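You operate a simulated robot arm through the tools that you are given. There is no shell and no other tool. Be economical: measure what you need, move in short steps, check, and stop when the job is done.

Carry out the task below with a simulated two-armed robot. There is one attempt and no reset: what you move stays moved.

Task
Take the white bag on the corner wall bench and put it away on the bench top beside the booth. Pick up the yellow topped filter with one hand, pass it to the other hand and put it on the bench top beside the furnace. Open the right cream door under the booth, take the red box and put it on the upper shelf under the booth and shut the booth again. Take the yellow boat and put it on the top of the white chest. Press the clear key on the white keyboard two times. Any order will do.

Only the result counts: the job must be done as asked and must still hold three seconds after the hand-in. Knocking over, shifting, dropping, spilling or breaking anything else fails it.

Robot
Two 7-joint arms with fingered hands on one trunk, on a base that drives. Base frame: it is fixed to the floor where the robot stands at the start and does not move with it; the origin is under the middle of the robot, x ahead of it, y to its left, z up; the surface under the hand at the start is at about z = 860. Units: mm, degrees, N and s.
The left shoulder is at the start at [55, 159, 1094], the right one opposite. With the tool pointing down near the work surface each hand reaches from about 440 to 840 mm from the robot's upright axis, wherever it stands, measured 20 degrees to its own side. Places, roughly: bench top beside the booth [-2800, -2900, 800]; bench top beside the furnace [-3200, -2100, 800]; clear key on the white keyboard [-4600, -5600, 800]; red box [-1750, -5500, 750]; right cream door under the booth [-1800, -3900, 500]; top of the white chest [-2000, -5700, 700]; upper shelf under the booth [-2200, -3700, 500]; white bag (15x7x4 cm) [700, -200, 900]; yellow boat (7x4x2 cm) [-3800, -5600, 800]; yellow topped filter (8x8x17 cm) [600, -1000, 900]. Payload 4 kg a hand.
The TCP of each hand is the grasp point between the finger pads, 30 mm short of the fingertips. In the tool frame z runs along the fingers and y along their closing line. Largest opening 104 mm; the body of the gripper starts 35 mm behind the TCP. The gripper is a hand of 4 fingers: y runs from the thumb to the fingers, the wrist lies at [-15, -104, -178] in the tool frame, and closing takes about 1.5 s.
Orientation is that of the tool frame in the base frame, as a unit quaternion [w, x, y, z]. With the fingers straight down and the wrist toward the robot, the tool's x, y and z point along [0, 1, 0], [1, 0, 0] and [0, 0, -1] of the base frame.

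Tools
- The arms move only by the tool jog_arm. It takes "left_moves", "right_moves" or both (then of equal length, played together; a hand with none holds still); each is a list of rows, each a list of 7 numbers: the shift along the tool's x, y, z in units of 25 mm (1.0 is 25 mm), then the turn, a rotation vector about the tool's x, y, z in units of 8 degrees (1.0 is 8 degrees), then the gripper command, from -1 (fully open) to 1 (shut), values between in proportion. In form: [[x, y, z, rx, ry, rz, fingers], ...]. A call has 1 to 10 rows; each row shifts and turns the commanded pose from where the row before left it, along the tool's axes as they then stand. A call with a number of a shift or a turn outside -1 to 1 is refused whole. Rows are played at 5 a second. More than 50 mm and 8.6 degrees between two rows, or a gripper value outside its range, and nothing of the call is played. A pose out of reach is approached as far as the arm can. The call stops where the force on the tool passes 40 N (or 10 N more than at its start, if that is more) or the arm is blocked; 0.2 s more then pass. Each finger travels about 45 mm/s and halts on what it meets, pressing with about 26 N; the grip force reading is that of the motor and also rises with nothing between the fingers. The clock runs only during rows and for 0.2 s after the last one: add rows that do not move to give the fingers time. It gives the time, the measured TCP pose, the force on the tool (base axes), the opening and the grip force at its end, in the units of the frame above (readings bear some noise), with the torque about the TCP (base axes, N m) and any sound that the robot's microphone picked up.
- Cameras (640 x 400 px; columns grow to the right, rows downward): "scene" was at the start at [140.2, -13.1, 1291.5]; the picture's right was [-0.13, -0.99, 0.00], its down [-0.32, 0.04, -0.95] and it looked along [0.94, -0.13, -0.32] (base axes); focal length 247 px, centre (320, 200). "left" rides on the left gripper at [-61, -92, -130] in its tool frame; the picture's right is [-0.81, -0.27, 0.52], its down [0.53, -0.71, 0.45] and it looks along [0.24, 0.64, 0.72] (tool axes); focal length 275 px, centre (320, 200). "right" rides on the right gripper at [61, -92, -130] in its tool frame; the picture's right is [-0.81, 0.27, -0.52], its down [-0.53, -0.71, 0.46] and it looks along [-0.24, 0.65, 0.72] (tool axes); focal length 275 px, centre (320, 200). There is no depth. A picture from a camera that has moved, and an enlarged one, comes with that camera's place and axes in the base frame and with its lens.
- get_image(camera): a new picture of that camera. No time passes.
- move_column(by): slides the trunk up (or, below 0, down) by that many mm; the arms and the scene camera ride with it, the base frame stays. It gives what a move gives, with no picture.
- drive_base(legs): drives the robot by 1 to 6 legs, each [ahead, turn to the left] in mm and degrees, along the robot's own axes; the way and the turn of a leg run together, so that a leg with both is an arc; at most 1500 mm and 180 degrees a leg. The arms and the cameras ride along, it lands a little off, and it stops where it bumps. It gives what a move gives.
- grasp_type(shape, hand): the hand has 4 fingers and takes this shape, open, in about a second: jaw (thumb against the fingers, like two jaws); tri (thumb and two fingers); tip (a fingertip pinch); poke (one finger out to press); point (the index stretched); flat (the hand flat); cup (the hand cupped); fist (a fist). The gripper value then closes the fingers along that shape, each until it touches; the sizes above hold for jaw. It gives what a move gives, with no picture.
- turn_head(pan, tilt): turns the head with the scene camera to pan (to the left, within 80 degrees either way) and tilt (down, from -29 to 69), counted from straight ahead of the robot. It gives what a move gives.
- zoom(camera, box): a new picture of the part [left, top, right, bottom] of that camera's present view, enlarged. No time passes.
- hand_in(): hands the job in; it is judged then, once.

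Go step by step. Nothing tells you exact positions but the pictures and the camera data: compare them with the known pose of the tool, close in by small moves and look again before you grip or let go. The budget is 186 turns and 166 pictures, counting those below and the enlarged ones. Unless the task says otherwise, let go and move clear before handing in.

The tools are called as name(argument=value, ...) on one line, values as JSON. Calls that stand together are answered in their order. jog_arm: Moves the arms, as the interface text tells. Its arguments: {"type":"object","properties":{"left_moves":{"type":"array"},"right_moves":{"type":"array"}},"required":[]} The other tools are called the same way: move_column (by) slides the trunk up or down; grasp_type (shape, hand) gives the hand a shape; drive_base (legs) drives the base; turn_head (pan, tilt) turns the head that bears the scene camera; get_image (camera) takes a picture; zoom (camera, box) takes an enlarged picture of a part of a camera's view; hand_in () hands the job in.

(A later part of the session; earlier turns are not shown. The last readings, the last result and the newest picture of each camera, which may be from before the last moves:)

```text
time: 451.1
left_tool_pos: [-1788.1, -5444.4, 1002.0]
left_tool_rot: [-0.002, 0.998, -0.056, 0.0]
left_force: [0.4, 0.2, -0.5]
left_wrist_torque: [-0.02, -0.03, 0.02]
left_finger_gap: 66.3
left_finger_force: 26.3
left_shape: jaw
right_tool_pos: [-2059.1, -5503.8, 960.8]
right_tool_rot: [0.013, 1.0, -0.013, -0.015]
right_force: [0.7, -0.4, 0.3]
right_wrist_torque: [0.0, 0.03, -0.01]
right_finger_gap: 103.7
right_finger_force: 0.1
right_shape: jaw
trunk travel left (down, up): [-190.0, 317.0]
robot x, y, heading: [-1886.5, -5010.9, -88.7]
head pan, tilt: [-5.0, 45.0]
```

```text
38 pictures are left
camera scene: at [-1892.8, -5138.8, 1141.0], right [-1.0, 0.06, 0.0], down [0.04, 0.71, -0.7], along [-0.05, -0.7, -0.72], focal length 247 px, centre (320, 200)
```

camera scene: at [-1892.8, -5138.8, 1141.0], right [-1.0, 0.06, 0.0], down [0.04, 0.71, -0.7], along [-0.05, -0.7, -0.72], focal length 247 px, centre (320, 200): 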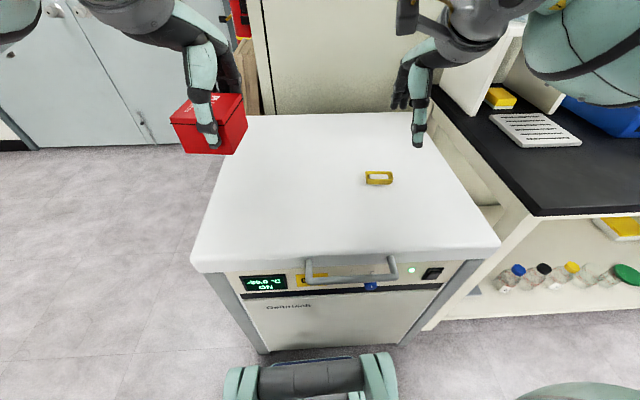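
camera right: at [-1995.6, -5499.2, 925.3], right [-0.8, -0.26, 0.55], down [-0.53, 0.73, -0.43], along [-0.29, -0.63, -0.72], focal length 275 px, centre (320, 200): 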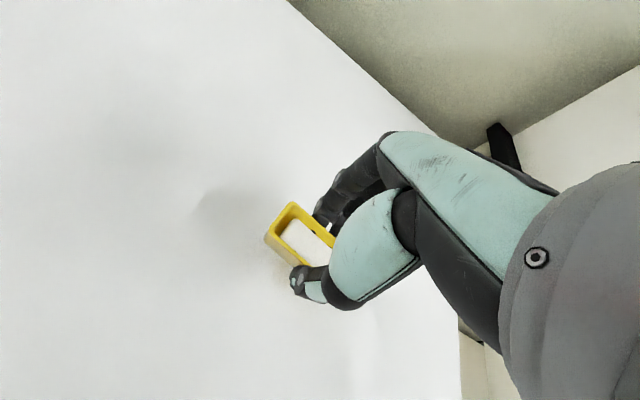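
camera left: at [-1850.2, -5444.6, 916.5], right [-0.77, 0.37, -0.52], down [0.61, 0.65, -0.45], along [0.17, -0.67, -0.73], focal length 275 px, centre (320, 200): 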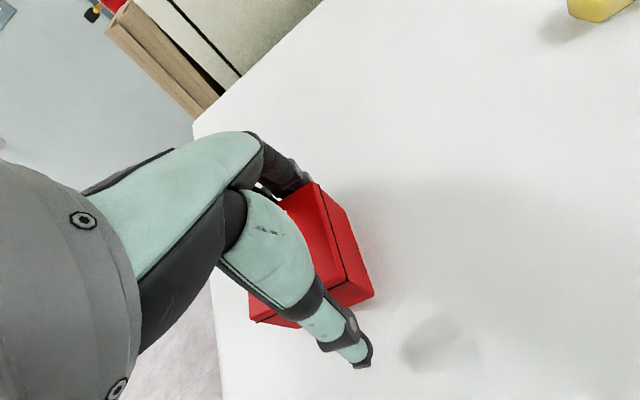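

Box in hand. Back off, turn around to face the booth and look.

drive_base(legs=[[-200, 0], [0, 179]])

turn_head(pan=-5, tilt=38)

get_image(camera="scene")

```text
time: 461.6
left_tool_pos: [-2011.1, -4377.6, 1001.8]
left_tool_rot: [0.0, 0.036, 0.999, -0.002]
left_force: [-0.2, 0.0, -1.0]
left_wrist_torque: [-0.02, -0.01, 0.0]
left_finger_gap: 65.7
left_finger_force: 26.2
left_shape: jaw
right_tool_pos: [-1745.6, -4308.5, 961.3]
right_tool_rot: [0.014, -0.009, 1.0, 0.014]
right_force: [0.5, 0.8, 0.1]
right_wrist_torque: [0.0, 0.01, 0.02]
right_finger_gap: 103.6
right_finger_force: 0.2
right_shape: jaw
trunk travel left (down, up): [-190.0, 317.0]
robot x, y, heading: [-1866.3, -4808.6, 93.7]
head pan, tilt: [-5.0, 45.0]
```

```text
time: 462.3
left_tool_pos: [-2013.1, -4390.6, 1006.4]
left_tool_rot: [0.0, 0.035, 0.999, 0.006]
left_force: [-0.3, 0.0, -0.9]
left_wrist_torque: [0.02, -0.02, -0.03]
left_finger_gap: 65.9
left_finger_force: 25.5
left_shape: jaw
right_tool_pos: [-1744.1, -4321.1, 968.4]
right_tool_rot: [0.016, -0.009, 1.0, 0.019]
right_force: [-0.1, 0.1, 0.2]
right_wrist_torque: [0.05, -0.04, 0.0]
right_finger_gap: 104.0
right_finger_force: 0.2
right_shape: jaw
trunk travel left (down, up): [-190.0, 317.0]
robot x, y, heading: [-1870.1, -4805.8, 93.6]
head pan, tilt: [-5.0, 38.0]
```

```text
37 pictures are left
camera scene: at [-1869.4, -4676.9, 1151.1], right [1.0, -0.02, 0.0], down [-0.01, -0.63, -0.78], along [0.02, 0.78, -0.63], focal length 247 px, centre (320, 200)
```

scene: 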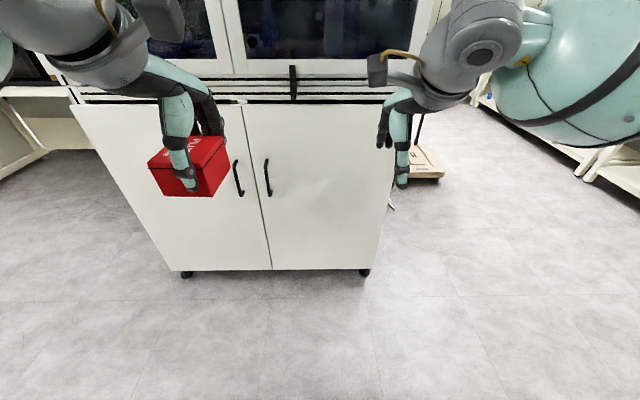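

The booth doors: right door spans x≈-2075..-1594, hinge at right, handle vertical at about (-2033,-3955), z 590–745. Position in front-left of it and reorient the right hand to point forward with a horizontal closing line.

drive_base(legs=[[0, 44.5], [309, 0], [0, -48]])

jog_arm(right_moves=[[0, 0, 0, -0.58, -0.58, -0.58, -1], [0, 0, 0, -0.58, -0.58, -0.58, -1], [0, 0, 0, -0.58, -0.58, -0.58, -1], [0, 0, 0, -0.58, -0.58, -0.58, -1], [0, 0, 0, -0.58, -0.58, -0.58, -1], [0, 0, 0, -0.58, -0.58, -0.58, -1], [0, 0, 0, -0.58, -0.58, -0.58, -1], [0, 0, 0, -0.58, -0.58, -0.58, -1], [0, 0, 0, -0.58, -0.58, -0.58, -1], [0, 0, 0, -0.58, -0.58, -0.58, -1]])

jog_arm(right_moves=[[0, 0, 0, -0.58, -0.58, -0.58, -1], [0, 0, 0, -0.58, -0.58, -0.58, -1], [0, 0, 0, -0.58, -0.58, -0.58, -1], [0, 0, 0, -0.58, -0.58, -0.58, -1], [0, 0, 0, -0.58, -0.58, -0.58, -1]])

get_image(camera="scene")

```text
time: 469.4
left_tool_pos: [-2208.9, -4181.7, 1006.4]
left_tool_rot: [-0.001, 0.069, 0.998, 0.006]
left_force: [-0.3, 0.3, -1.8]
left_wrist_torque: [-0.01, 0.01, 0.01]
left_finger_gap: 65.5
left_finger_force: 26.0
left_shape: jaw
right_tool_pos: [-1937.0, -4130.4, 966.8]
right_tool_rot: [0.016, 0.025, 0.999, 0.019]
right_force: [0.0, -0.6, -0.4]
right_wrist_torque: [-0.01, 0.0, 0.03]
right_finger_gap: 104.3
right_finger_force: 0.0
right_shape: jaw
trunk travel left (down, up): [-190.0, 317.0]
robot x, y, heading: [-2103.1, -4603.0, 89.8]
head pan, tilt: [-5.0, 38.0]
```

```text
time: 471.6
left_tool_pos: [-2209.6, -4193.7, 1011.0]
left_tool_rot: [-0.001, 0.069, 0.998, 0.01]
left_force: [0.5, 0.0, -0.9]
left_wrist_torque: [-0.02, -0.07, -0.02]
left_finger_gap: 65.7
left_finger_force: 26.1
left_shape: jaw
right_tool_pos: [-1943.6, -4110.1, 982.3]
right_tool_rot: [0.404, -0.349, 0.757, 0.377]
right_force: [0.3, 0.0, -1.0]
right_wrist_torque: [0.01, 0.01, -0.03]
right_finger_gap: 103.9
right_finger_force: 0.0
right_shape: jaw
right hand out of reach, approached as far as the arm can: row 7, 8, 9, 10
trunk travel left (down, up): [-190.0, 317.0]
robot x, y, heading: [-2105.6, -4604.1, 90.1]
head pan, tilt: [-5.0, 38.0]
```

```text
time: 472.8
left_tool_pos: [-2209.6, -4193.5, 1012.3]
left_tool_rot: [-0.001, 0.07, 0.998, 0.011]
left_force: [-0.8, -0.2, -1.7]
left_wrist_torque: [0.0, -0.01, 0.02]
left_finger_gap: 65.6
left_finger_force: 26.0
left_shape: jaw
right_tool_pos: [-1943.2, -4107.3, 982.1]
right_tool_rot: [0.434, -0.381, 0.71, 0.404]
right_force: [-0.3, -0.8, -0.4]
right_wrist_torque: [-0.03, 0.01, -0.01]
right_finger_gap: 103.8
right_finger_force: 0.1
right_shape: jaw
right hand out of reach, approached as far as the arm can: row 1, 2, 3, 4, 5
trunk travel left (down, up): [-190.0, 317.0]
robot x, y, heading: [-2105.3, -4603.2, 89.8]
head pan, tilt: [-5.0, 38.0]
```

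```text
36 pictures are left
camera scene: at [-2095.0, -4476.1, 1151.1], right [1.0, -0.09, 0.0], down [-0.05, -0.62, -0.78], along [0.07, 0.78, -0.63], focal length 247 px, centre (320, 200)
```

scene: 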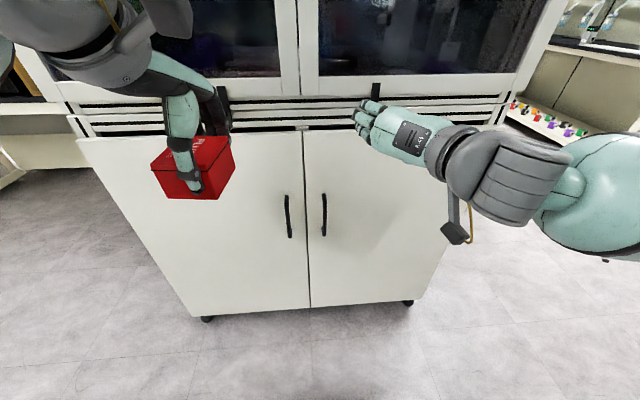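

The hand already points forward nearly as wanted. Move it down in front of the handle with a narrower opening, and check.

jog_arm(right_moves=[[1, 0.3, 0, 0, 0, 0, -0.35], [1, 0.3, 0, 0, 0, 0, -0.35], [1, 0.3, 0, 0, 0, 0, -0.35], [1, 0.3, 0, 0, 0, 0, -0.35], [1, 0.3, 0, 0, 0, 0, -0.35], [1, 0.3, 0, 0, 0, 0, -0.35], [1, 0.3, 0, 0, 0, 0, -0.35], [1, 0.3, 0, 0, 0, 0, -0.35], [1, 0.3, 0, 0, 0, 0, -0.35], [1, 0.3, 0, 0, 0, 0, -0.35]])

get_image(camera="scene")

```text
time: 475.0
left_tool_pos: [-2209.9, -4193.4, 1011.6]
left_tool_rot: [-0.001, 0.068, 0.998, 0.011]
left_force: [-0.1, 0.6, -0.7]
left_wrist_torque: [0.01, -0.01, 0.01]
left_finger_gap: 65.7
left_finger_force: 25.8
left_shape: jaw
right_tool_pos: [-1962.5, -4109.5, 983.9]
right_tool_rot: [0.433, -0.382, 0.711, 0.402]
right_force: [-0.3, -0.3, 0.0]
right_wrist_torque: [-0.02, 0.05, 0.01]
right_finger_gap: 70.6
right_finger_force: 0.2
right_shape: jaw
right hand out of reach, approached as far as the arm can: row 1, 2, 3, 4, 5, 6, 7, 8, 9, 10
trunk travel left (down, up): [-190.0, 317.0]
robot x, y, heading: [-2102.5, -4608.3, 89.8]
head pan, tilt: [-5.0, 38.0]
```

```text
35 pictures are left
camera scene: at [-2095.1, -4476.0, 1151.1], right [1.0, -0.09, 0.0], down [-0.05, -0.62, -0.78], along [0.07, 0.78, -0.63], focal length 247 px, centre (320, 200)
```

scene: 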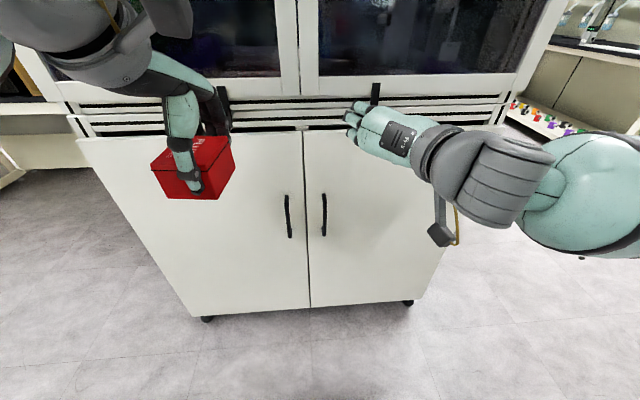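

The arm is at an orientation limit. I'll rotate back toward finger-down (and later grip the vertical bar from above with a yawed hand).

jog_arm(right_moves=[[0, 0, 0, 0.58, 0.58, 0.58, -0.35], [0, 0, 0, 0.58, 0.58, 0.58, -0.35], [0, 0, 0, 0.58, 0.58, 0.58, -0.35], [0, 0, 0, 0.58, 0.58, 0.58, -0.35], [0, 0, 0, 0.58, 0.58, 0.58, -0.35]])

```text
time: 476.2
left_tool_pos: [-2209.1, -4194.1, 1011.3]
left_tool_rot: [-0.001, 0.068, 0.998, 0.011]
left_force: [0.6, 1.1, -1.7]
left_wrist_torque: [-0.02, -0.02, 0.0]
left_finger_gap: 65.4
left_finger_force: 25.6
left_shape: jaw
right_tool_pos: [-1962.3, -4109.4, 983.1]
right_tool_rot: [0.261, -0.209, 0.909, 0.249]
right_force: [-0.2, 0.0, 0.2]
right_wrist_torque: [-0.01, -0.03, -0.01]
right_finger_gap: 70.4
right_finger_force: 0.0
right_shape: jaw
trunk travel left (down, up): [-190.0, 317.0]
robot x, y, heading: [-2102.6, -4605.8, 90.0]
head pan, tilt: [-5.0, 38.0]
```

jog_arm(right_moves=[[0, 0, 0, -0.013, 0.556, -0.764, -0.35], [0, 0, 0, -0.013, 0.556, -0.764, -0.35], [0, 0, 0, -0.013, 0.556, -0.764, -0.35], [0, 0, 0, -0.013, 0.556, -0.764, -0.35], [0, 0, 0, -0.013, 0.556, -0.764, -0.35], [0, 0, 0, -0.013, 0.556, -0.764, -0.35], [0, 0, 0, -0.013, 0.556, -0.764, -0.35], [0, 0, 0, -0.013, 0.556, -0.764, -0.35], [0, 0, 0, -0.013, 0.556, -0.764, -0.35], [0, 0, 0, -0.013, 0.556, -0.764, -0.35]])

```text
time: 478.4
left_tool_pos: [-2210.6, -4194.3, 1011.5]
left_tool_rot: [-0.001, 0.069, 0.998, 0.011]
left_force: [0.3, -1.0, -1.9]
left_wrist_torque: [0.0, 0.02, 0.01]
left_finger_gap: 65.4
left_finger_force: 25.4
left_shape: jaw
right_tool_pos: [-1963.5, -4110.0, 984.0]
right_tool_rot: [0.152, -0.46, 0.863, 0.142]
right_force: [-0.5, 0.9, 0.6]
right_wrist_torque: [-0.03, 0.02, 0.02]
right_finger_gap: 70.4
right_finger_force: 0.0
right_shape: jaw
right hand out of reach, approached as far as the arm can: row 5, 6, 7, 8, 9, 10
trunk travel left (down, up): [-190.0, 317.0]
robot x, y, heading: [-2104.2, -4605.6, 89.7]
head pan, tilt: [-5.0, 38.0]
```

zoom(camera="scene", box=[260, 170, 360, 250])

get_image(camera="right")

```text
5.00 times, centred on (310, 210) of scene
camera zoom: at [-2095.1, -4476.0, 1151.1], right [1.0, -0.09, 0.0], down [-0.05, -0.62, -0.78], along [0.07, 0.78, -0.63], focal length 1235 px, centre (370, 150)
```

zoom: 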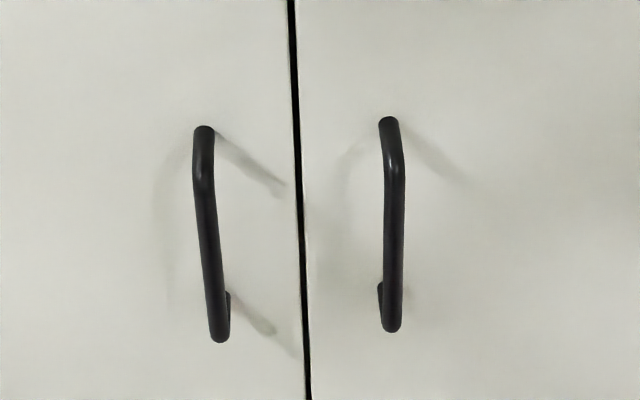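

```text
33 pictures are left
camera right: at [-1934.9, -4255.5, 1067.7], right [0.13, 0.56, 0.82], down [0.94, 0.19, -0.28], along [-0.32, 0.81, -0.5], focal length 275 px, centre (320, 200)
```

right: 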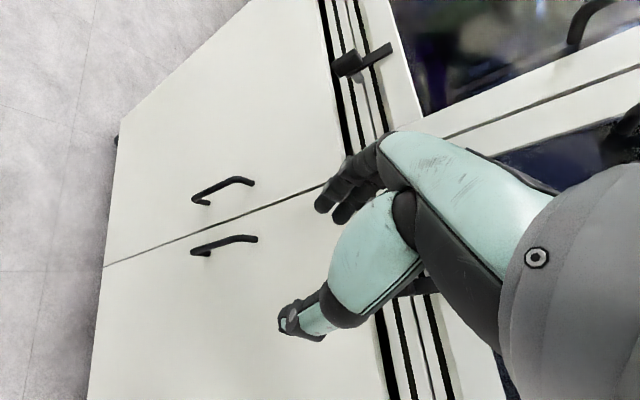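

I'll instead hook the vertical bar from the right: hand pointing left, fingers behind the bar (28 mm gap), thumb in front. Reorient the right hand accordingly.

jog_arm(right_moves=[[0, 0, 0, -0.277, 0.7, 0.617, -0.35], [0, 0, 0, -0.277, 0.7, 0.617, -0.35], [0, 0, 0, -0.277, 0.7, 0.617, -0.35], [0, 0, 0, -0.277, 0.7, 0.617, -0.35], [0, 0, 0, -0.277, 0.7, 0.617, -0.35], [0, 0, 0, -0.277, 0.7, 0.617, -0.35], [0, 0, 0, -0.277, 0.7, 0.617, -0.35], [0, 0, 0, -0.277, 0.7, 0.617, -0.35], [0, 0, 0, -0.277, 0.7, 0.617, -0.35], [0, 0, 0, -0.277, 0.7, 0.617, -0.35]])

jog_arm(right_moves=[[0, 0, 0, -0.277, 0.7, 0.617, -0.35], [0, 0, 0, -0.277, 0.7, 0.617, -0.35], [0, 0, 0, -0.277, 0.7, 0.617, -0.35], [0, 0, 0, -0.277, 0.7, 0.617, -0.35], [0, 0, 0, -0.277, 0.7, 0.617, -0.35]])

```text
time: 480.6
left_tool_pos: [-2209.0, -4193.9, 1011.1]
left_tool_rot: [0.0, 0.069, 0.998, 0.011]
left_force: [0.3, -0.3, -0.8]
left_wrist_torque: [0.02, 0.0, 0.0]
left_finger_gap: 65.5
left_finger_force: 26.6
left_shape: jaw
right_tool_pos: [-1962.5, -4111.0, 982.9]
right_tool_rot: [-0.412, -0.105, 0.897, 0.118]
right_force: [0.8, 0.2, 0.5]
right_wrist_torque: [-0.01, 0.0, 0.02]
right_finger_gap: 70.5
right_finger_force: 0.1
right_shape: jaw
trunk travel left (down, up): [-190.0, 317.0]
robot x, y, heading: [-2100.3, -4605.4, 90.0]
head pan, tilt: [-5.0, 38.0]
```

```text
time: 481.8
left_tool_pos: [-2209.3, -4193.1, 1012.4]
left_tool_rot: [-0.002, 0.068, 0.998, 0.01]
left_force: [-0.2, 0.3, -1.0]
left_wrist_torque: [0.02, 0.01, 0.02]
left_finger_gap: 65.4
left_finger_force: 26.0
left_shape: jaw
right_tool_pos: [-1962.3, -4110.0, 981.3]
right_tool_rot: [-0.639, 0.101, 0.758, 0.085]
right_force: [0.2, -0.3, -0.1]
right_wrist_torque: [0.0, -0.01, -0.02]
right_finger_gap: 70.7
right_finger_force: 0.1
right_shape: jaw
trunk travel left (down, up): [-190.0, 317.0]
robot x, y, heading: [-2102.3, -4607.8, 89.9]
head pan, tilt: [-5.0, 38.0]
```

move_column(by=-150)

jog_arm(right_moves=[[-0.82, 0.48, 0.275, 0, 0, 0, -0.35], [-0.82, 0.48, 0.275, 0, 0, 0, -0.35], [-0.82, 0.48, 0.275, 0, 0, 0, -0.35], [-0.82, 0.48, 0.275, 0, 0, 0, -0.35], [-0.82, 0.48, 0.275, 0, 0, 0, -0.2], [-0.82, 0.48, 0.275, 0, 0, 0, -0.1], [-0.82, 0.48, 0.275, 0, 0, 0, -0.1], [-0.82, 0.48, 0.275, 0, 0, 0, -0.1]])

get_image(camera="right")

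get_image(camera="scene")

```text
time: 483.5
left_tool_pos: [-2209.3, -4193.9, 859.9]
left_tool_rot: [-0.001, 0.069, 0.998, 0.011]
left_force: [-0.4, 0.0, -0.6]
left_wrist_torque: [0.01, -0.04, -0.01]
left_finger_gap: 65.2
left_finger_force: 26.2
left_shape: jaw
right_tool_pos: [-1963.6, -4111.2, 831.3]
right_tool_rot: [-0.639, 0.102, 0.758, 0.086]
right_force: [0.0, -0.7, 0.0]
right_wrist_torque: [-0.03, -0.03, -0.01]
right_finger_gap: 70.8
right_finger_force: 0.0
right_shape: jaw
trunk travel left (down, up): [-40.0, 467.0]
robot x, y, heading: [-2102.6, -4608.4, 90.1]
head pan, tilt: [-5.0, 38.0]
```

```text
time: 485.3
left_tool_pos: [-2209.6, -4193.6, 859.7]
left_tool_rot: [-0.001, 0.069, 0.998, 0.011]
left_force: [-0.6, 0.0, -1.5]
left_wrist_torque: [0.02, 0.01, -0.02]
left_finger_gap: 65.7
left_finger_force: 26.0
left_shape: jaw
right_tool_pos: [-1960.8, -4009.2, 659.2]
right_tool_rot: [-0.638, 0.1, 0.759, 0.085]
right_force: [-0.1, -0.7, 0.0]
right_wrist_torque: [-0.02, -0.02, 0.0]
right_finger_gap: 57.7
right_finger_force: 0.2
right_shape: jaw
trunk travel left (down, up): [-40.0, 467.0]
robot x, y, heading: [-2099.6, -4605.0, 89.8]
head pan, tilt: [-5.0, 38.0]
```

```text
32 pictures are left
camera right: at [-1871.0, -4128.4, 741.6], right [0.7, 0.1, -0.71], down [-0.53, -0.59, -0.6], along [-0.48, 0.8, -0.36], focal length 275 px, centre (320, 200)
```

right: 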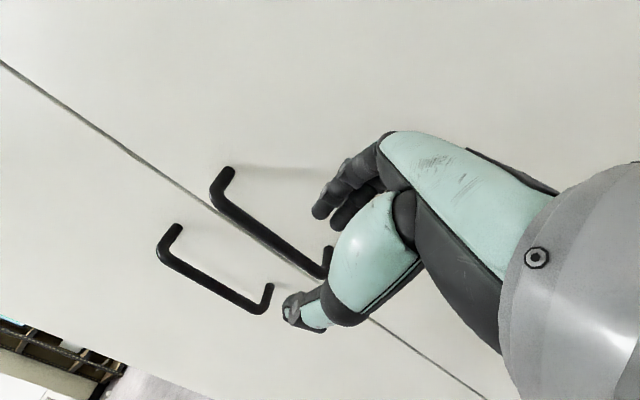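

```text
31 pictures are left
camera scene: at [-2095.1, -4477.8, 999.7], right [1.0, -0.09, 0.0], down [-0.05, -0.62, -0.78], along [0.07, 0.78, -0.63], focal length 247 px, centre (320, 200)
```

scene: 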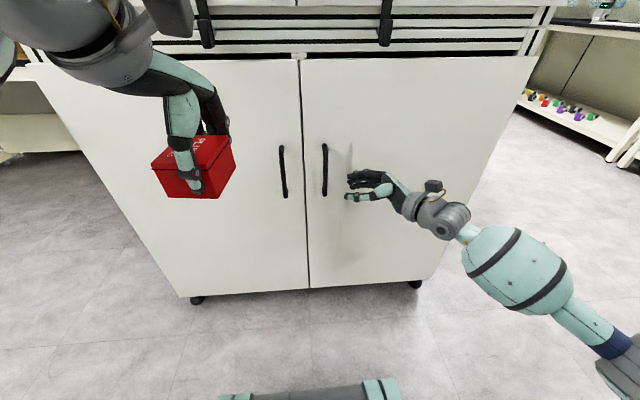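

Bar centre triangulated at (-2036,-3953,667), door face at -3922. Move in: first toward the door, then left so the fingers slip behind the bar.

jog_arm(right_moves=[[0.03, 0.71, 0.19, 0, 0, 0, -0.1], [0.04, 0.72, 0.19, 0, 0, 0, -0.1], [0.13, -0.2, 0.71, 0, 0, 0, -0.1], [0.13, -0.2, 0.71, 0, 0, 0, -0.1], [0, 0, 0, 0, 0, 0, -0.1]])

get_image(camera="right")

zoom(camera="scene", box=[280, 130, 420, 230])

```text
time: 486.5
left_tool_pos: [-2209.6, -4196.3, 860.6]
left_tool_rot: [-0.001, 0.069, 0.998, 0.012]
left_force: [0.2, -0.6, -0.8]
left_wrist_torque: [0.02, -0.04, -0.02]
left_finger_gap: 65.3
left_finger_force: 26.2
left_shape: jaw
right_tool_pos: [-1998.2, -3974.7, 661.3]
right_tool_rot: [-0.639, 0.099, 0.758, 0.086]
right_force: [10.3, -31.8, -1.2]
right_wrist_torque: [-0.43, -0.06, -1.34]
right_finger_gap: 51.9
right_finger_force: 0.0
right_shape: jaw
trunk travel left (down, up): [-40.0, 467.0]
robot x, y, heading: [-2102.0, -4602.0, 90.1]
head pan, tilt: [-5.0, 38.0]
```

```text
30 pictures are left
camera right: at [-1908.0, -4094.1, 744.1], right [0.7, 0.1, -0.71], down [-0.53, -0.59, -0.6], along [-0.48, 0.8, -0.36], focal length 275 px, centre (320, 200)
```

right: 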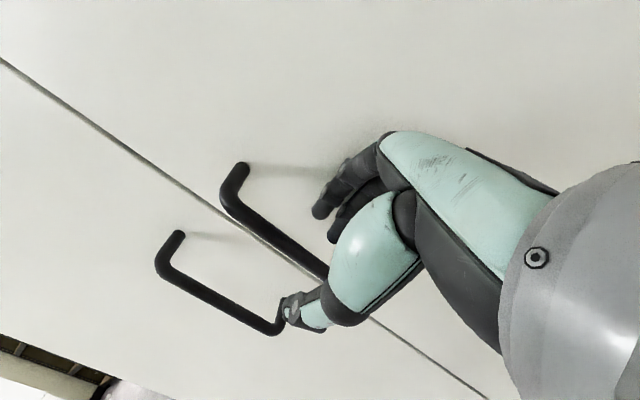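

```text
4.00 times, centred on (350, 180) of scene
camera zoom: at [-2094.4, -4480.6, 1000.1], right [1.0, -0.09, 0.0], down [-0.06, -0.62, -0.78], along [0.07, 0.78, -0.62], focal length 988 px, centre (200, 280)
```

zoom: 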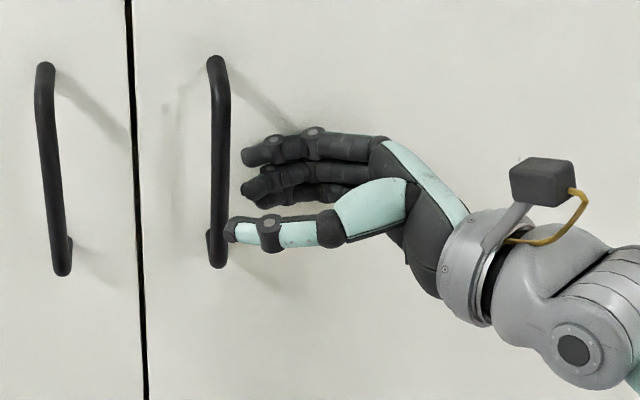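

Fingers touched the door; they're thicker than the gap allows at this yaw. Back off, make the fingers parallel to the door with a wider opening, and retry.

jog_arm(right_moves=[[-0.04, -0.97, -0.25, 0, 0, 0, -0.1], [-0.03, -0.4, -0.3, 0.8, 0, 0, -0.5], [0, 0, 0, 0.8, 0, 0, -0.5], [0, 0, 0, 0, 0, 0, -0.5], [0, 0, 0, 0, 0, 0, -0.5]])

get_image(camera="right")

```text
time: 487.7
left_tool_pos: [-2209.1, -4194.3, 860.1]
left_tool_rot: [-0.001, 0.069, 0.998, 0.01]
left_force: [-0.2, -0.4, -1.1]
left_wrist_torque: [-0.03, -0.05, -0.01]
left_finger_gap: 65.5
left_finger_force: 25.7
left_shape: jaw
right_tool_pos: [-1995.1, -4009.2, 661.7]
right_tool_rot: [-0.646, 0.028, 0.763, 0.0]
right_force: [0.9, 0.3, -0.1]
right_wrist_torque: [0.01, -0.03, -0.01]
right_finger_gap: 78.1
right_finger_force: 0.1
right_shape: jaw
trunk travel left (down, up): [-40.0, 467.0]
robot x, y, heading: [-2102.2, -4604.3, 90.0]
head pan, tilt: [-5.0, 38.0]
```

```text
28 pictures are left
camera right: at [-1879.7, -4103.0, 746.0], right [0.66, 0.22, -0.72], down [-0.39, -0.72, -0.57], along [-0.65, 0.66, -0.38], focal length 275 px, centre (320, 200)
```

right: 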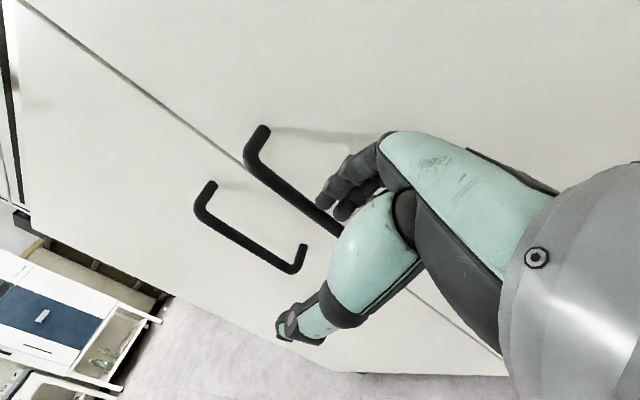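

jog_arm(right_moves=[[0, 0, -0.5, 0, 0, 0, -0.5], [0, 0.5, 0, 0, 0, 0, -0.5], [0, 0.45, 0, 0, 0, 0, -0.5], [0, 0, 0.6, 0, 0, 0, -0.5], [0, 0, 0.6, 0, 0, 0, -0.5], [0, 0, 0, 0, 0, 0, -0.5]])

get_image(camera="right")

```text
time: 489.1
left_tool_pos: [-2209.0, -4193.8, 860.1]
left_tool_rot: [-0.001, 0.068, 0.998, 0.012]
left_force: [0.1, -0.1, -1.3]
left_wrist_torque: [-0.04, -0.03, 0.0]
left_finger_gap: 65.6
left_finger_force: 25.8
left_shape: jaw
right_tool_pos: [-2013.0, -3986.7, 658.3]
right_tool_rot: [-0.647, 0.027, 0.762, 0.0]
right_force: [2.4, -13.7, -0.1]
right_wrist_torque: [-0.19, -0.04, -0.44]
right_finger_gap: 74.1
right_finger_force: 0.0
right_shape: jaw
trunk travel left (down, up): [-40.0, 467.0]
robot x, y, heading: [-2102.5, -4608.6, 89.7]
head pan, tilt: [-5.0, 38.0]
```

```text
27 pictures are left
camera right: at [-1897.7, -4079.6, 743.0], right [0.65, 0.22, -0.72], down [-0.39, -0.72, -0.57], along [-0.65, 0.66, -0.38], focal length 275 px, centre (320, 200)
```

right: 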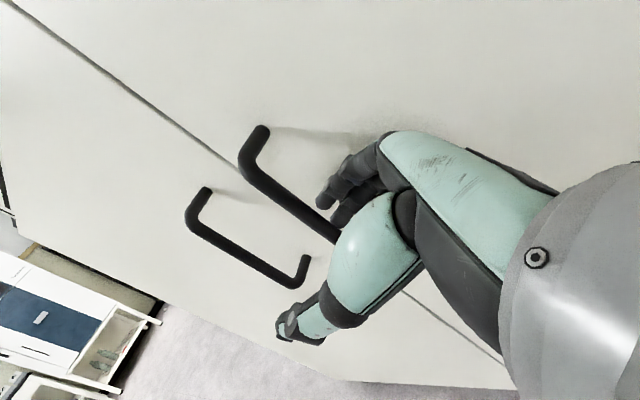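

jog_arm(right_moves=[[0, 0.1, 0.4, 0, 0, 0, -0.55], [0, 0, 0.4, 0, 0, 0, -0.55], [0, 0, 0.3, 0, 0, 0, -0.55], [0, 0, 0, 0, 0, 0, -0.55]])

zoom(camera="right", box=[200, 100, 400, 300])

```text
time: 490.1
left_tool_pos: [-2208.7, -4196.2, 859.9]
left_tool_rot: [-0.002, 0.068, 0.998, 0.013]
left_force: [-0.1, -1.5, -1.5]
left_wrist_torque: [-0.02, -0.05, 0.0]
left_finger_gap: 65.4
left_finger_force: 25.7
left_shape: jaw
right_tool_pos: [-2039.6, -3983.6, 654.4]
right_tool_rot: [-0.647, 0.028, 0.762, 0.0]
right_force: [4.7, -26.4, 0.2]
right_wrist_torque: [-0.29, -0.03, -0.88]
right_finger_gap: 73.1
right_finger_force: 0.1
right_shape: jaw
trunk travel left (down, up): [-40.0, 467.0]
robot x, y, heading: [-2105.0, -4609.9, 89.7]
head pan, tilt: [-5.0, 38.0]
```

```text
2.00 times, centred on (300, 200) of right
camera zoom: at [-1924.6, -4077.2, 739.0], right [0.65, 0.22, -0.72], down [-0.39, -0.72, -0.57], along [-0.65, 0.66, -0.38], focal length 551 px, centre (360, 200)
```

zoom: 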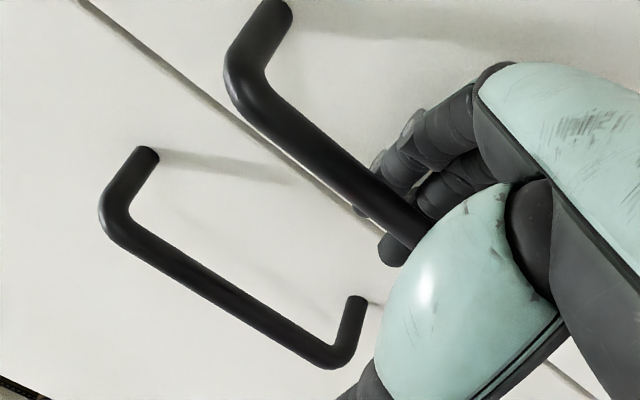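

The fingers are hooked behind the bar. Press them onto it and pull the door open along its arc, rotating with it.

jog_arm(right_moves=[[0, -0.1, 0, 0, 0, 0, -0.1], [0, 0, 0, 0, 0, 0, -0.1], [0, 0, 0, 0, 0, 0, -0.1], [0, -0.93, -0.16, 0.37, 0, -0.06, -0.1], [0, -0.93, -0.16, 0.37, 0, -0.06, -0.1], [0, -0.93, -0.16, 0.37, 0, -0.06, -0.1], [0, -0.93, -0.16, 0.37, 0, -0.06, -0.1], [0, -0.93, -0.16, 0.37, 0, -0.06, -0.1]])

get_image(camera="scene")

```text
time: 491.9
left_tool_pos: [-2208.3, -4194.2, 860.1]
left_tool_rot: [-0.001, 0.07, 0.997, 0.012]
left_force: [-0.1, 0.7, -1.0]
left_wrist_torque: [0.02, -0.03, 0.0]
left_finger_gap: 65.6
left_finger_force: 26.0
left_shape: jaw
right_tool_pos: [-2011.9, -4100.0, 659.9]
right_tool_rot: [-0.643, -0.072, 0.758, -0.084]
right_force: [-0.2, 0.8, 0.2]
right_wrist_torque: [-0.02, 0.04, -0.01]
right_finger_gap: 57.5
right_finger_force: 0.0
right_shape: jaw
trunk travel left (down, up): [-40.0, 467.0]
robot x, y, heading: [-2103.8, -4604.9, 90.1]
head pan, tilt: [-5.0, 38.0]
```

```text
25 pictures are left
camera scene: at [-2095.0, -4478.4, 999.8], right [1.0, -0.09, 0.0], down [-0.05, -0.62, -0.78], along [0.07, 0.78, -0.63], focal length 247 px, centre (320, 200)
```

scene: 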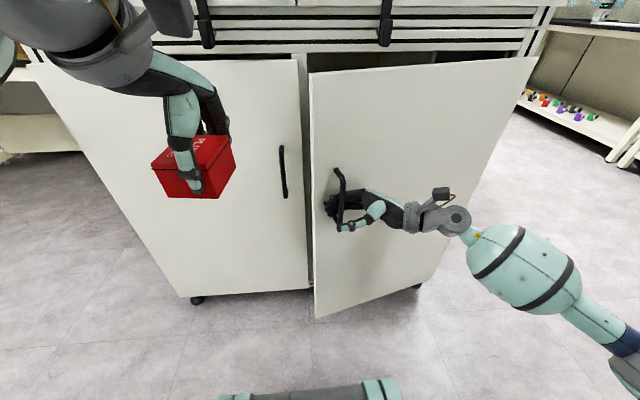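

The door swings freely. Continue the arc.

jog_arm(right_moves=[[0, -0.93, -0.16, 0.37, 0, -0.06, -0.1], [0, -0.93, -0.16, 0.37, 0, -0.06, -0.1], [0, -0.93, -0.16, 0.37, 0, -0.06, -0.1], [0, -0.93, -0.16, 0.37, 0, -0.06, -0.1], [0, -0.93, -0.16, 0.37, 0, -0.06, -0.1], [0, -0.93, -0.16, 0.37, 0, -0.06, -0.1], [0, -0.93, -0.16, 0.37, 0, -0.06, -0.1], [0, -0.93, -0.16, 0.37, 0, -0.06, -0.1]])

get_image(camera="scene")

```text
time: 493.7
left_tool_pos: [-2209.3, -4193.5, 859.8]
left_tool_rot: [-0.001, 0.069, 0.998, 0.013]
left_force: [0.8, 0.3, -0.9]
left_wrist_torque: [-0.02, -0.03, 0.0]
left_finger_gap: 65.7
left_finger_force: 25.6
left_shape: jaw
right_tool_pos: [-1912.1, -4258.6, 674.5]
right_tool_rot: [-0.618, -0.226, 0.722, -0.216]
right_force: [0.7, 0.9, 0.0]
right_wrist_torque: [0.01, -0.01, 0.0]
right_finger_gap: 57.4
right_finger_force: 0.0
right_shape: jaw
trunk travel left (down, up): [-40.0, 467.0]
robot x, y, heading: [-2102.6, -4605.4, 89.8]
head pan, tilt: [-5.0, 38.0]
```

```text
24 pictures are left
camera scene: at [-2095.0, -4478.4, 999.8], right [1.0, -0.09, 0.0], down [-0.05, -0.62, -0.78], along [0.07, 0.78, -0.63], focal length 247 px, centre (320, 200)
```

scene: 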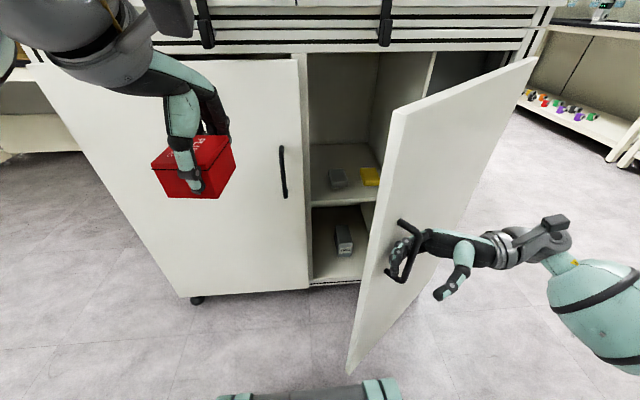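

jog_arm(right_moves=[[0, -0.93, -0.16, 0.37, 0, -0.06, -0.1], [0, -0.93, -0.16, 0.37, 0, -0.06, -0.1], [0, -0.93, -0.16, 0.37, 0, -0.06, -0.1], [0, -0.93, -0.16, 0.37, 0, -0.06, -0.1], [0, -0.93, -0.16, 0.37, 0, -0.06, -0.1], [0, -0.93, -0.16, 0.37, 0, -0.06, -0.1], [0, -0.93, -0.16, 0.37, 0, -0.06, -0.1]])

get_image(camera="scene")

```text
time: 494.6
left_tool_pos: [-2211.9, -4201.0, 863.6]
left_tool_rot: [0.0, 0.068, 0.998, 0.016]
left_force: [0.5, -0.6, 0.1]
left_wrist_torque: [-0.02, 0.02, 0.02]
left_finger_gap: 65.4
left_finger_force: 25.7
left_shape: jaw
right_tool_pos: [-1861.1, -4307.3, 679.5]
right_tool_rot: [-0.601, -0.28, 0.702, -0.26]
right_force: [-37.6, 46.3, -14.2]
right_wrist_torque: [-0.47, -0.19, 0.49]
right_finger_gap: 65.5
right_finger_force: 0.1
right_shape: jaw
trunk travel left (down, up): [-40.0, 467.0]
robot x, y, heading: [-2102.8, -4602.5, 90.0]
head pan, tilt: [-5.0, 38.0]
stopped in row 4 (right hand): the force on the tool passed its limit at 57 N (the readings are from after the stop); the commanded pose is now the measured one
```

```text
23 pictures are left
camera scene: at [-2096.9, -4474.1, 999.0], right [1.0, -0.09, 0.0], down [-0.05, -0.63, -0.78], along [0.07, 0.77, -0.63], focal length 247 px, centre (320, 200)
```

scene: 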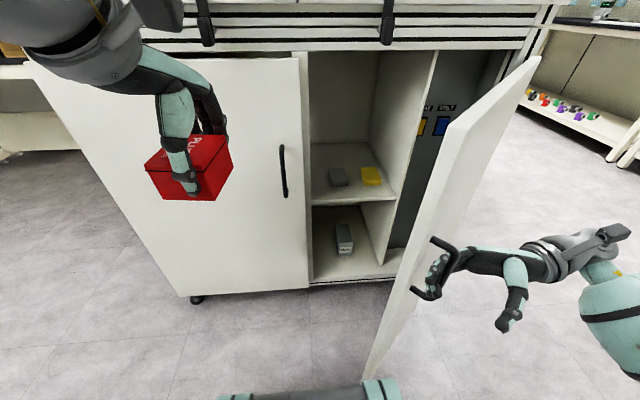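

The door is stopped by my base at ~50°, which is open enough. Ease off the door slightly, and bring the red box down and across to the opening with the left hand.

jog_arm(left_moves=[[0, 0, 0.9, 0, 0, -0.108, 1], [0, 0, 0.9, 0, 0, -0.108, 1], [0, 0, 0.9, 0, 0, -0.108, 1], [0, 0, 0.9, 0, 0, -0.108, 1], [0, 0, 0.9, 0, 0, -0.108, 1], [0, 0, 0.9, 0, 0, -0.108, 1], [0, 0, 0.9, 0, 0, -0.108, 1], [0, 0, 0.9, 0, 0, -0.108, 1], [0, 0, 0.9, 0, 0, -0.108, 1]], right_moves=[[0, 0.5, 0.1, -0.2, 0, 0.03, -0.1], [0, 0.5, 0.1, -0.2, 0, 0.03, -0.1], [0, 0, 0, 0, 0, 0, -0.1], [0, 0, 0, 0, 0, 0, -0.1], [0, 0, 0, 0, 0, 0, -0.1], [0, 0, 0, 0, 0, 0, -0.1], [0, 0, 0, 0, 0, 0, -0.1], [0, 0, 0, 0, 0, 0, -0.1], [0, 0, 0, 0, 0, 0, -0.1]])

jog_arm(left_moves=[[-0.885, 0.7, 0, 0, 0, 0, 1], [-0.885, 0.7, 0, 0, 0, 0, 1], [-0.885, 0.7, 0, 0, 0, 0, 1], [-0.885, 0.7, 0, 0, 0, 0, 1], [-0.885, 0.7, 0, 0, 0, 0, 1], [-0.885, 0.7, 0, 0, 0, 0, 1], [-0.885, 0.7, 0, 0, 0, 0, 1], [-0.885, 0.7, 0, 0, 0, 0, 1]])

get_image(camera="scene")

```text
time: 496.6
left_tool_pos: [-2210.3, -4196.6, 662.2]
left_tool_rot: [0.0, 0.002, 1.0, 0.017]
left_force: [-0.5, -0.2, -1.8]
left_wrist_torque: [-0.01, 0.0, 0.01]
left_finger_gap: 65.2
left_finger_force: 25.6
left_shape: jaw
right_tool_pos: [-1881.0, -4298.8, 679.5]
right_tool_rot: [-0.607, -0.267, 0.708, -0.244]
right_force: [-2.0, 0.7, -1.0]
right_wrist_torque: [-0.01, -0.01, -0.01]
right_finger_gap: 57.6
right_finger_force: 0.1
right_shape: jaw
trunk travel left (down, up): [-40.0, 467.0]
robot x, y, heading: [-2102.3, -4609.2, 90.0]
head pan, tilt: [-5.0, 38.0]
```

```text
time: 498.4
left_tool_pos: [-2030.4, -4056.8, 666.9]
left_tool_rot: [0.0, 0.001, 1.0, 0.017]
left_force: [0.8, 0.9, -1.3]
left_wrist_torque: [-0.02, -0.04, 0.02]
left_finger_gap: 65.4
left_finger_force: 26.2
left_shape: jaw
right_tool_pos: [-1880.4, -4298.4, 679.8]
right_tool_rot: [-0.607, -0.267, 0.708, -0.243]
right_force: [-0.1, -0.2, 0.3]
right_wrist_torque: [-0.01, -0.06, 0.06]
right_finger_gap: 57.4
right_finger_force: 0.0
right_shape: jaw
trunk travel left (down, up): [-40.0, 467.0]
robot x, y, heading: [-2104.1, -4608.4, 89.9]
head pan, tilt: [-5.0, 38.0]
```

```text
22 pictures are left
camera scene: at [-2094.8, -4478.0, 999.7], right [1.0, -0.09, 0.0], down [-0.05, -0.62, -0.78], along [0.07, 0.78, -0.63], focal length 247 px, centre (320, 200)
```

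scene: 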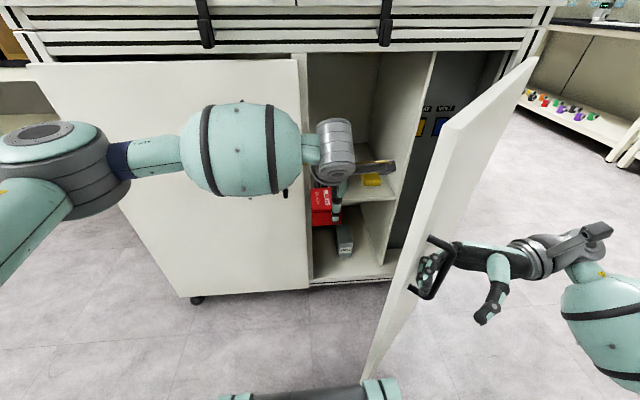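

jog_arm(left_moves=[[0, 1, 0, 0, 0, 0, 1], [0, 1, 0, 0, 0, 0, 1], [0, 1, 0, 0, 0, 0, 1], [0, 1, 0, 0, 0, 0, 1]])

get_image(camera="scene")

get_image(camera="left")

```text
time: 499.4
left_tool_pos: [-2030.8, -3956.1, 671.9]
left_tool_rot: [-0.002, 0.002, 1.0, 0.017]
left_force: [0.1, 0.1, -0.7]
left_wrist_torque: [0.03, 0.0, 0.04]
left_finger_gap: 65.5
left_finger_force: 26.0
left_shape: jaw
right_tool_pos: [-1880.3, -4297.6, 680.4]
right_tool_rot: [-0.607, -0.266, 0.708, -0.243]
right_force: [-0.9, -0.2, 0.6]
right_wrist_torque: [-0.01, -0.01, 0.05]
right_finger_gap: 57.4
right_finger_force: 0.1
right_shape: jaw
trunk travel left (down, up): [-40.0, 467.0]
robot x, y, heading: [-2101.8, -4607.2, 90.0]
head pan, tilt: [-5.0, 38.0]
```

```text
21 pictures are left
camera scene: at [-2095.0, -4477.9, 999.7], right [1.0, -0.09, 0.0], down [-0.05, -0.62, -0.78], along [0.07, 0.78, -0.63], focal length 247 px, centre (320, 200)
```

scene: 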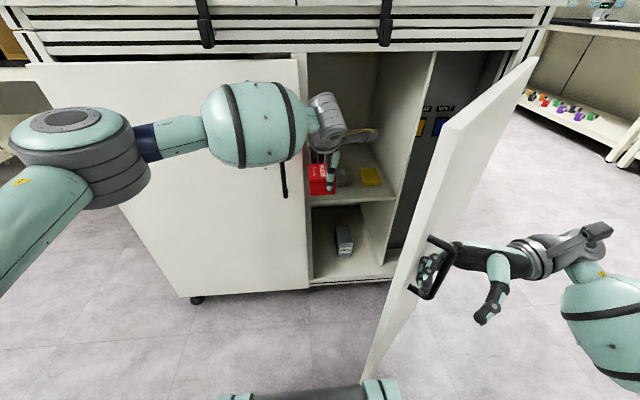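

```text
20 pictures are left
camera left: at [-1969.8, -4053.3, 799.0], right [0.81, -0.26, -0.53], down [-0.54, -0.69, -0.48], along [-0.24, 0.67, -0.7], focal length 275 px, centre (320, 200)
```

left: 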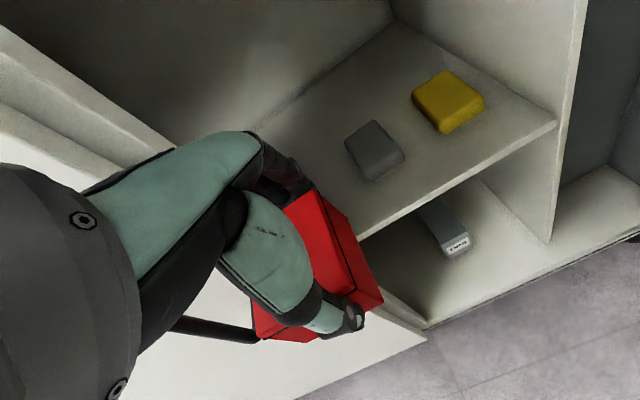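

The shelf is actually at z≈440 with its front edge at y≈-3821, so I need to get closer with the door fully open. Retract the box, unhook the right hand, and back up.

jog_arm(left_moves=[[0, -1, 0, 0, 0, 0, 1], [0, -1, 0, 0, 0, 0, 1], [0, -1, 0, 0, 0, 0, 1], [0, -1, 0, 0, 0, 0, 1], [0, -1, 0, 0, 0, 0, 1], [0, -1, 0, 0, 0, 0, 1], [0.5, -1, -0.5, 0, 0, 0, 1], [0.5, -1, -0.5, 0, 0, 0, 1], [0.5, -1, -0.5, 0, 0, 0, 1], [0.5, -1, -0.5, 0, 0, 0, 1]], right_moves=[[0, 0, 0, 0, 0, 0, -0.5], [0, 0, 0, 0, 0, 0, -0.5], [0, -0.2, 0, 0, 0, 0, -0.5], [0, 0, -0.8, 0, 0, 0, -0.5], [0, 0, -0.8, 0, 0, 0, -0.5], [0, 0, -0.8, 0, 0, 0, -0.5], [0, -0.8, -0.3, 0, 0, 0, -0.5], [0, -0.8, 0, 0, 0, 0, -0.5], [0, -0.8, 0, 0, 0, 0, -0.5], [0, -0.8, 0, 0, 0, 0, -0.5]])

drive_base(legs=[[-230, 0]])

move_column(by=260)

get_image(camera="scene")

```text
time: 501.6
left_tool_pos: [-2081.3, -4210.7, 714.2]
left_tool_rot: [0.0, 0.0, 1.0, 0.018]
left_force: [-0.1, -0.1, 0.5]
left_wrist_torque: [0.0, -0.03, 0.05]
left_finger_gap: 65.6
left_finger_force: 26.0
left_shape: jaw
right_tool_pos: [-1772.5, -4315.6, 691.9]
right_tool_rot: [-0.606, -0.266, 0.709, -0.244]
right_force: [0.2, -0.8, 0.2]
right_wrist_torque: [0.01, -0.01, 0.02]
right_finger_gap: 77.4
right_finger_force: 0.2
right_shape: jaw
trunk travel left (down, up): [-40.0, 467.0]
robot x, y, heading: [-2103.4, -4604.6, 89.9]
head pan, tilt: [-5.0, 38.0]
```

```text
time: 503.4
left_tool_pos: [-2080.6, -4441.4, 715.5]
left_tool_rot: [0.0, 0.004, 1.0, 0.018]
left_force: [0.0, 0.1, -0.5]
left_wrist_torque: [0.0, -0.02, 0.0]
left_finger_gap: 65.6
left_finger_force: 26.4
left_shape: jaw
right_tool_pos: [-1772.3, -4548.7, 692.2]
right_tool_rot: [-0.606, -0.265, 0.709, -0.242]
right_force: [-0.7, 0.2, -0.8]
right_wrist_torque: [-0.01, -0.03, -0.02]
right_finger_gap: 77.5
right_finger_force: 0.1
right_shape: jaw
trunk travel left (down, up): [-40.0, 467.0]
robot x, y, heading: [-2103.7, -4839.7, 89.7]
head pan, tilt: [-5.0, 38.0]
```

```text
time: 506.1
left_tool_pos: [-2081.6, -4449.6, 978.5]
left_tool_rot: [-0.001, 0.004, 1.0, 0.024]
left_force: [-0.4, -0.5, -1.2]
left_wrist_torque: [0.01, -0.03, 0.01]
left_finger_gap: 65.6
left_finger_force: 26.3
left_shape: jaw
right_tool_pos: [-1772.5, -4556.1, 954.9]
right_tool_rot: [-0.605, -0.268, 0.711, -0.238]
right_force: [0.3, 0.1, -0.2]
right_wrist_torque: [0.01, -0.02, 0.01]
right_finger_gap: 78.2
right_finger_force: 0.1
right_shape: jaw
trunk travel left (down, up): [-300.0, 207.0]
robot x, y, heading: [-2104.5, -4842.6, 89.5]
head pan, tilt: [-5.0, 38.0]
```

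```text
19 pictures are left
camera scene: at [-2095.1, -4706.6, 1260.1], right [1.0, -0.09, 0.0], down [-0.06, -0.62, -0.78], along [0.07, 0.78, -0.63], focal length 247 px, centre (320, 200)
```

scene: 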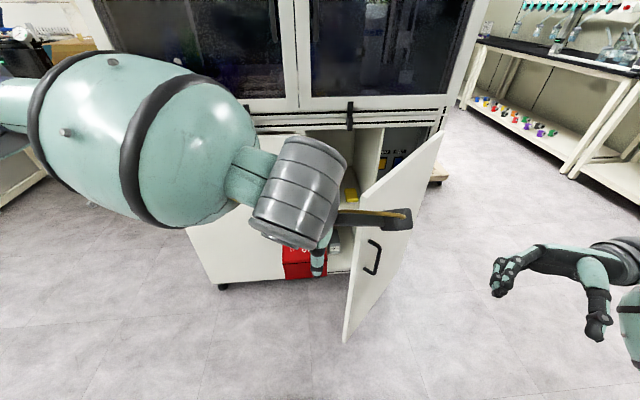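

Door stays put. Return the right hand to fingers-down, then push the door fully open from inside over its top edge.

jog_arm(right_moves=[[0, 0, 0, -0.315, -0.8, 0.355, 0], [0, 0, 0, -0.315, -0.8, 0.355, 0.5], [0, 0, 0, -0.315, -0.8, 0.355, 1], [0, 0, 0, -0.315, -0.8, 0.355, 1], [0, 0, 0, -0.315, -0.8, 0.355, 1], [0, 0, 0, -0.315, -0.8, 0.355, 1], [0, 0, 0, -0.315, -0.8, 0.355, 1], [0, 0, 0, -0.315, -0.8, 0.355, 1], [0, 0, 0, -0.315, -0.8, 0.355, 1], [0, 0, 0, -0.315, -0.8, 0.355, 1]])

jog_arm(right_moves=[[0, 0, -0.5, -0.315, -0.8, 0.355, 1], [0, 0, -0.5, -0.315, -0.8, 0.355, 1], [0.5, 0.8, -0.8, 0, 0, 0, 1], [0.5, 0.8, -0.8, 0, 0, 0, 1], [0.8, 1, 0, 0, 0, 0, 1], [0.8, 1, 0, 0, 0, 0, 1], [0.8, 1, 0, 0, 0, 0, 1], [0.8, 1, 0, 0, 0, 0, 1]])

```text
time: 508.3
left_tool_pos: [-2080.7, -4450.1, 978.4]
left_tool_rot: [-0.001, 0.004, 1.0, 0.023]
left_force: [-0.3, -0.6, 0.2]
left_wrist_torque: [-0.01, -0.05, -0.04]
left_finger_gap: 65.6
left_finger_force: 26.0
left_shape: jaw
right_tool_pos: [-1749.8, -4535.0, 961.2]
right_tool_rot: [-0.112, -0.049, 0.992, -0.044]
right_force: [0.4, 0.6, -0.6]
right_wrist_torque: [0.03, 0.0, 0.02]
right_finger_gap: 0.2
right_finger_force: 25.9
right_shape: jaw
right hand out of reach, approached as far as the arm can: row 9, 10
trunk travel left (down, up): [-300.0, 207.0]
robot x, y, heading: [-2104.8, -4838.5, 89.6]
head pan, tilt: [-5.0, 38.0]
```

```text
time: 510.1
left_tool_pos: [-2081.6, -4449.4, 979.2]
left_tool_rot: [0.0, 0.004, 1.0, 0.023]
left_force: [-0.7, 0.5, -0.2]
left_wrist_torque: [-0.03, -0.05, 0.0]
left_finger_gap: 65.3
left_finger_force: 25.2
left_shape: jaw
right_tool_pos: [-1827.8, -4367.1, 1033.2]
right_tool_rot: [-0.002, 0.0, 1.0, -0.001]
right_force: [-0.9, 0.5, 0.3]
right_wrist_torque: [-0.03, -0.02, 0.02]
right_finger_gap: 0.0
right_finger_force: 25.6
right_shape: jaw
right hand out of reach, approached as far as the arm can: row 1, 2
trunk travel left (down, up): [-300.0, 207.0]
robot x, y, heading: [-2097.1, -4835.1, 89.7]
head pan, tilt: [-5.0, 38.0]
```

jog_arm(right_moves=[[0.75, 0.95, 0, 0, 0, 0, 1], [0.75, 0.95, 0, 0, 0, 0, 1], [0.75, 0.95, 0, 0, 0, 0, 1], [0.75, 0.95, 0, 0, 0, 0, 1], [0.75, 0.95, 0, 0, 0, 0, 1], [0.75, 0.95, 0, 0, 0, 0, 1], [0.75, 0.95, 0, 0, 0, 0, 1]])

turn_head(pan=-20, tilt=35)

get_image(camera="scene")

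```text
time: 511.7
left_tool_pos: [-2081.6, -4447.0, 979.3]
left_tool_rot: [0.0, 0.004, 1.0, 0.023]
left_force: [0.3, 1.1, -1.3]
left_wrist_torque: [-0.02, -0.04, -0.01]
left_finger_gap: 65.6
left_finger_force: 25.6
left_shape: jaw
right_tool_pos: [-1956.4, -4199.2, 1034.6]
right_tool_rot: [-0.002, 0.0, 1.0, -0.002]
right_force: [1.0, -0.6, 0.0]
right_wrist_torque: [-0.02, -0.01, 0.0]
right_finger_gap: 0.0
right_finger_force: 26.3
right_shape: jaw
trunk travel left (down, up): [-300.0, 207.0]
robot x, y, heading: [-2103.3, -4838.6, 89.7]
head pan, tilt: [-5.0, 38.0]
```

```text
time: 512.5
left_tool_pos: [-2081.4, -4449.5, 979.8]
left_tool_rot: [-0.002, 0.003, 1.0, 0.024]
left_force: [0.3, -0.2, -0.2]
left_wrist_torque: [0.0, -0.04, 0.02]
left_finger_gap: 65.3
left_finger_force: 26.1
left_shape: jaw
right_tool_pos: [-1957.6, -4202.1, 1036.5]
right_tool_rot: [-0.002, 0.0, 1.0, 0.0]
right_force: [-0.8, -0.7, -0.1]
right_wrist_torque: [0.0, 0.02, -0.03]
right_finger_gap: 0.0
right_finger_force: 26.4
right_shape: jaw
trunk travel left (down, up): [-300.0, 207.0]
robot x, y, heading: [-2100.2, -4837.1, 89.6]
head pan, tilt: [-20.0, 35.0]
```

```text
18 pictures are left
camera scene: at [-2072.8, -4710.1, 1264.8], right [0.94, -0.35, 0.0], down [-0.2, -0.55, -0.81], along [0.28, 0.76, -0.58], focal length 247 px, centre (320, 200)
```

scene: 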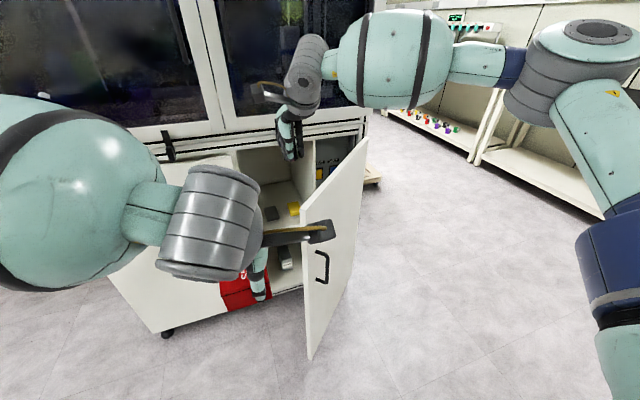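

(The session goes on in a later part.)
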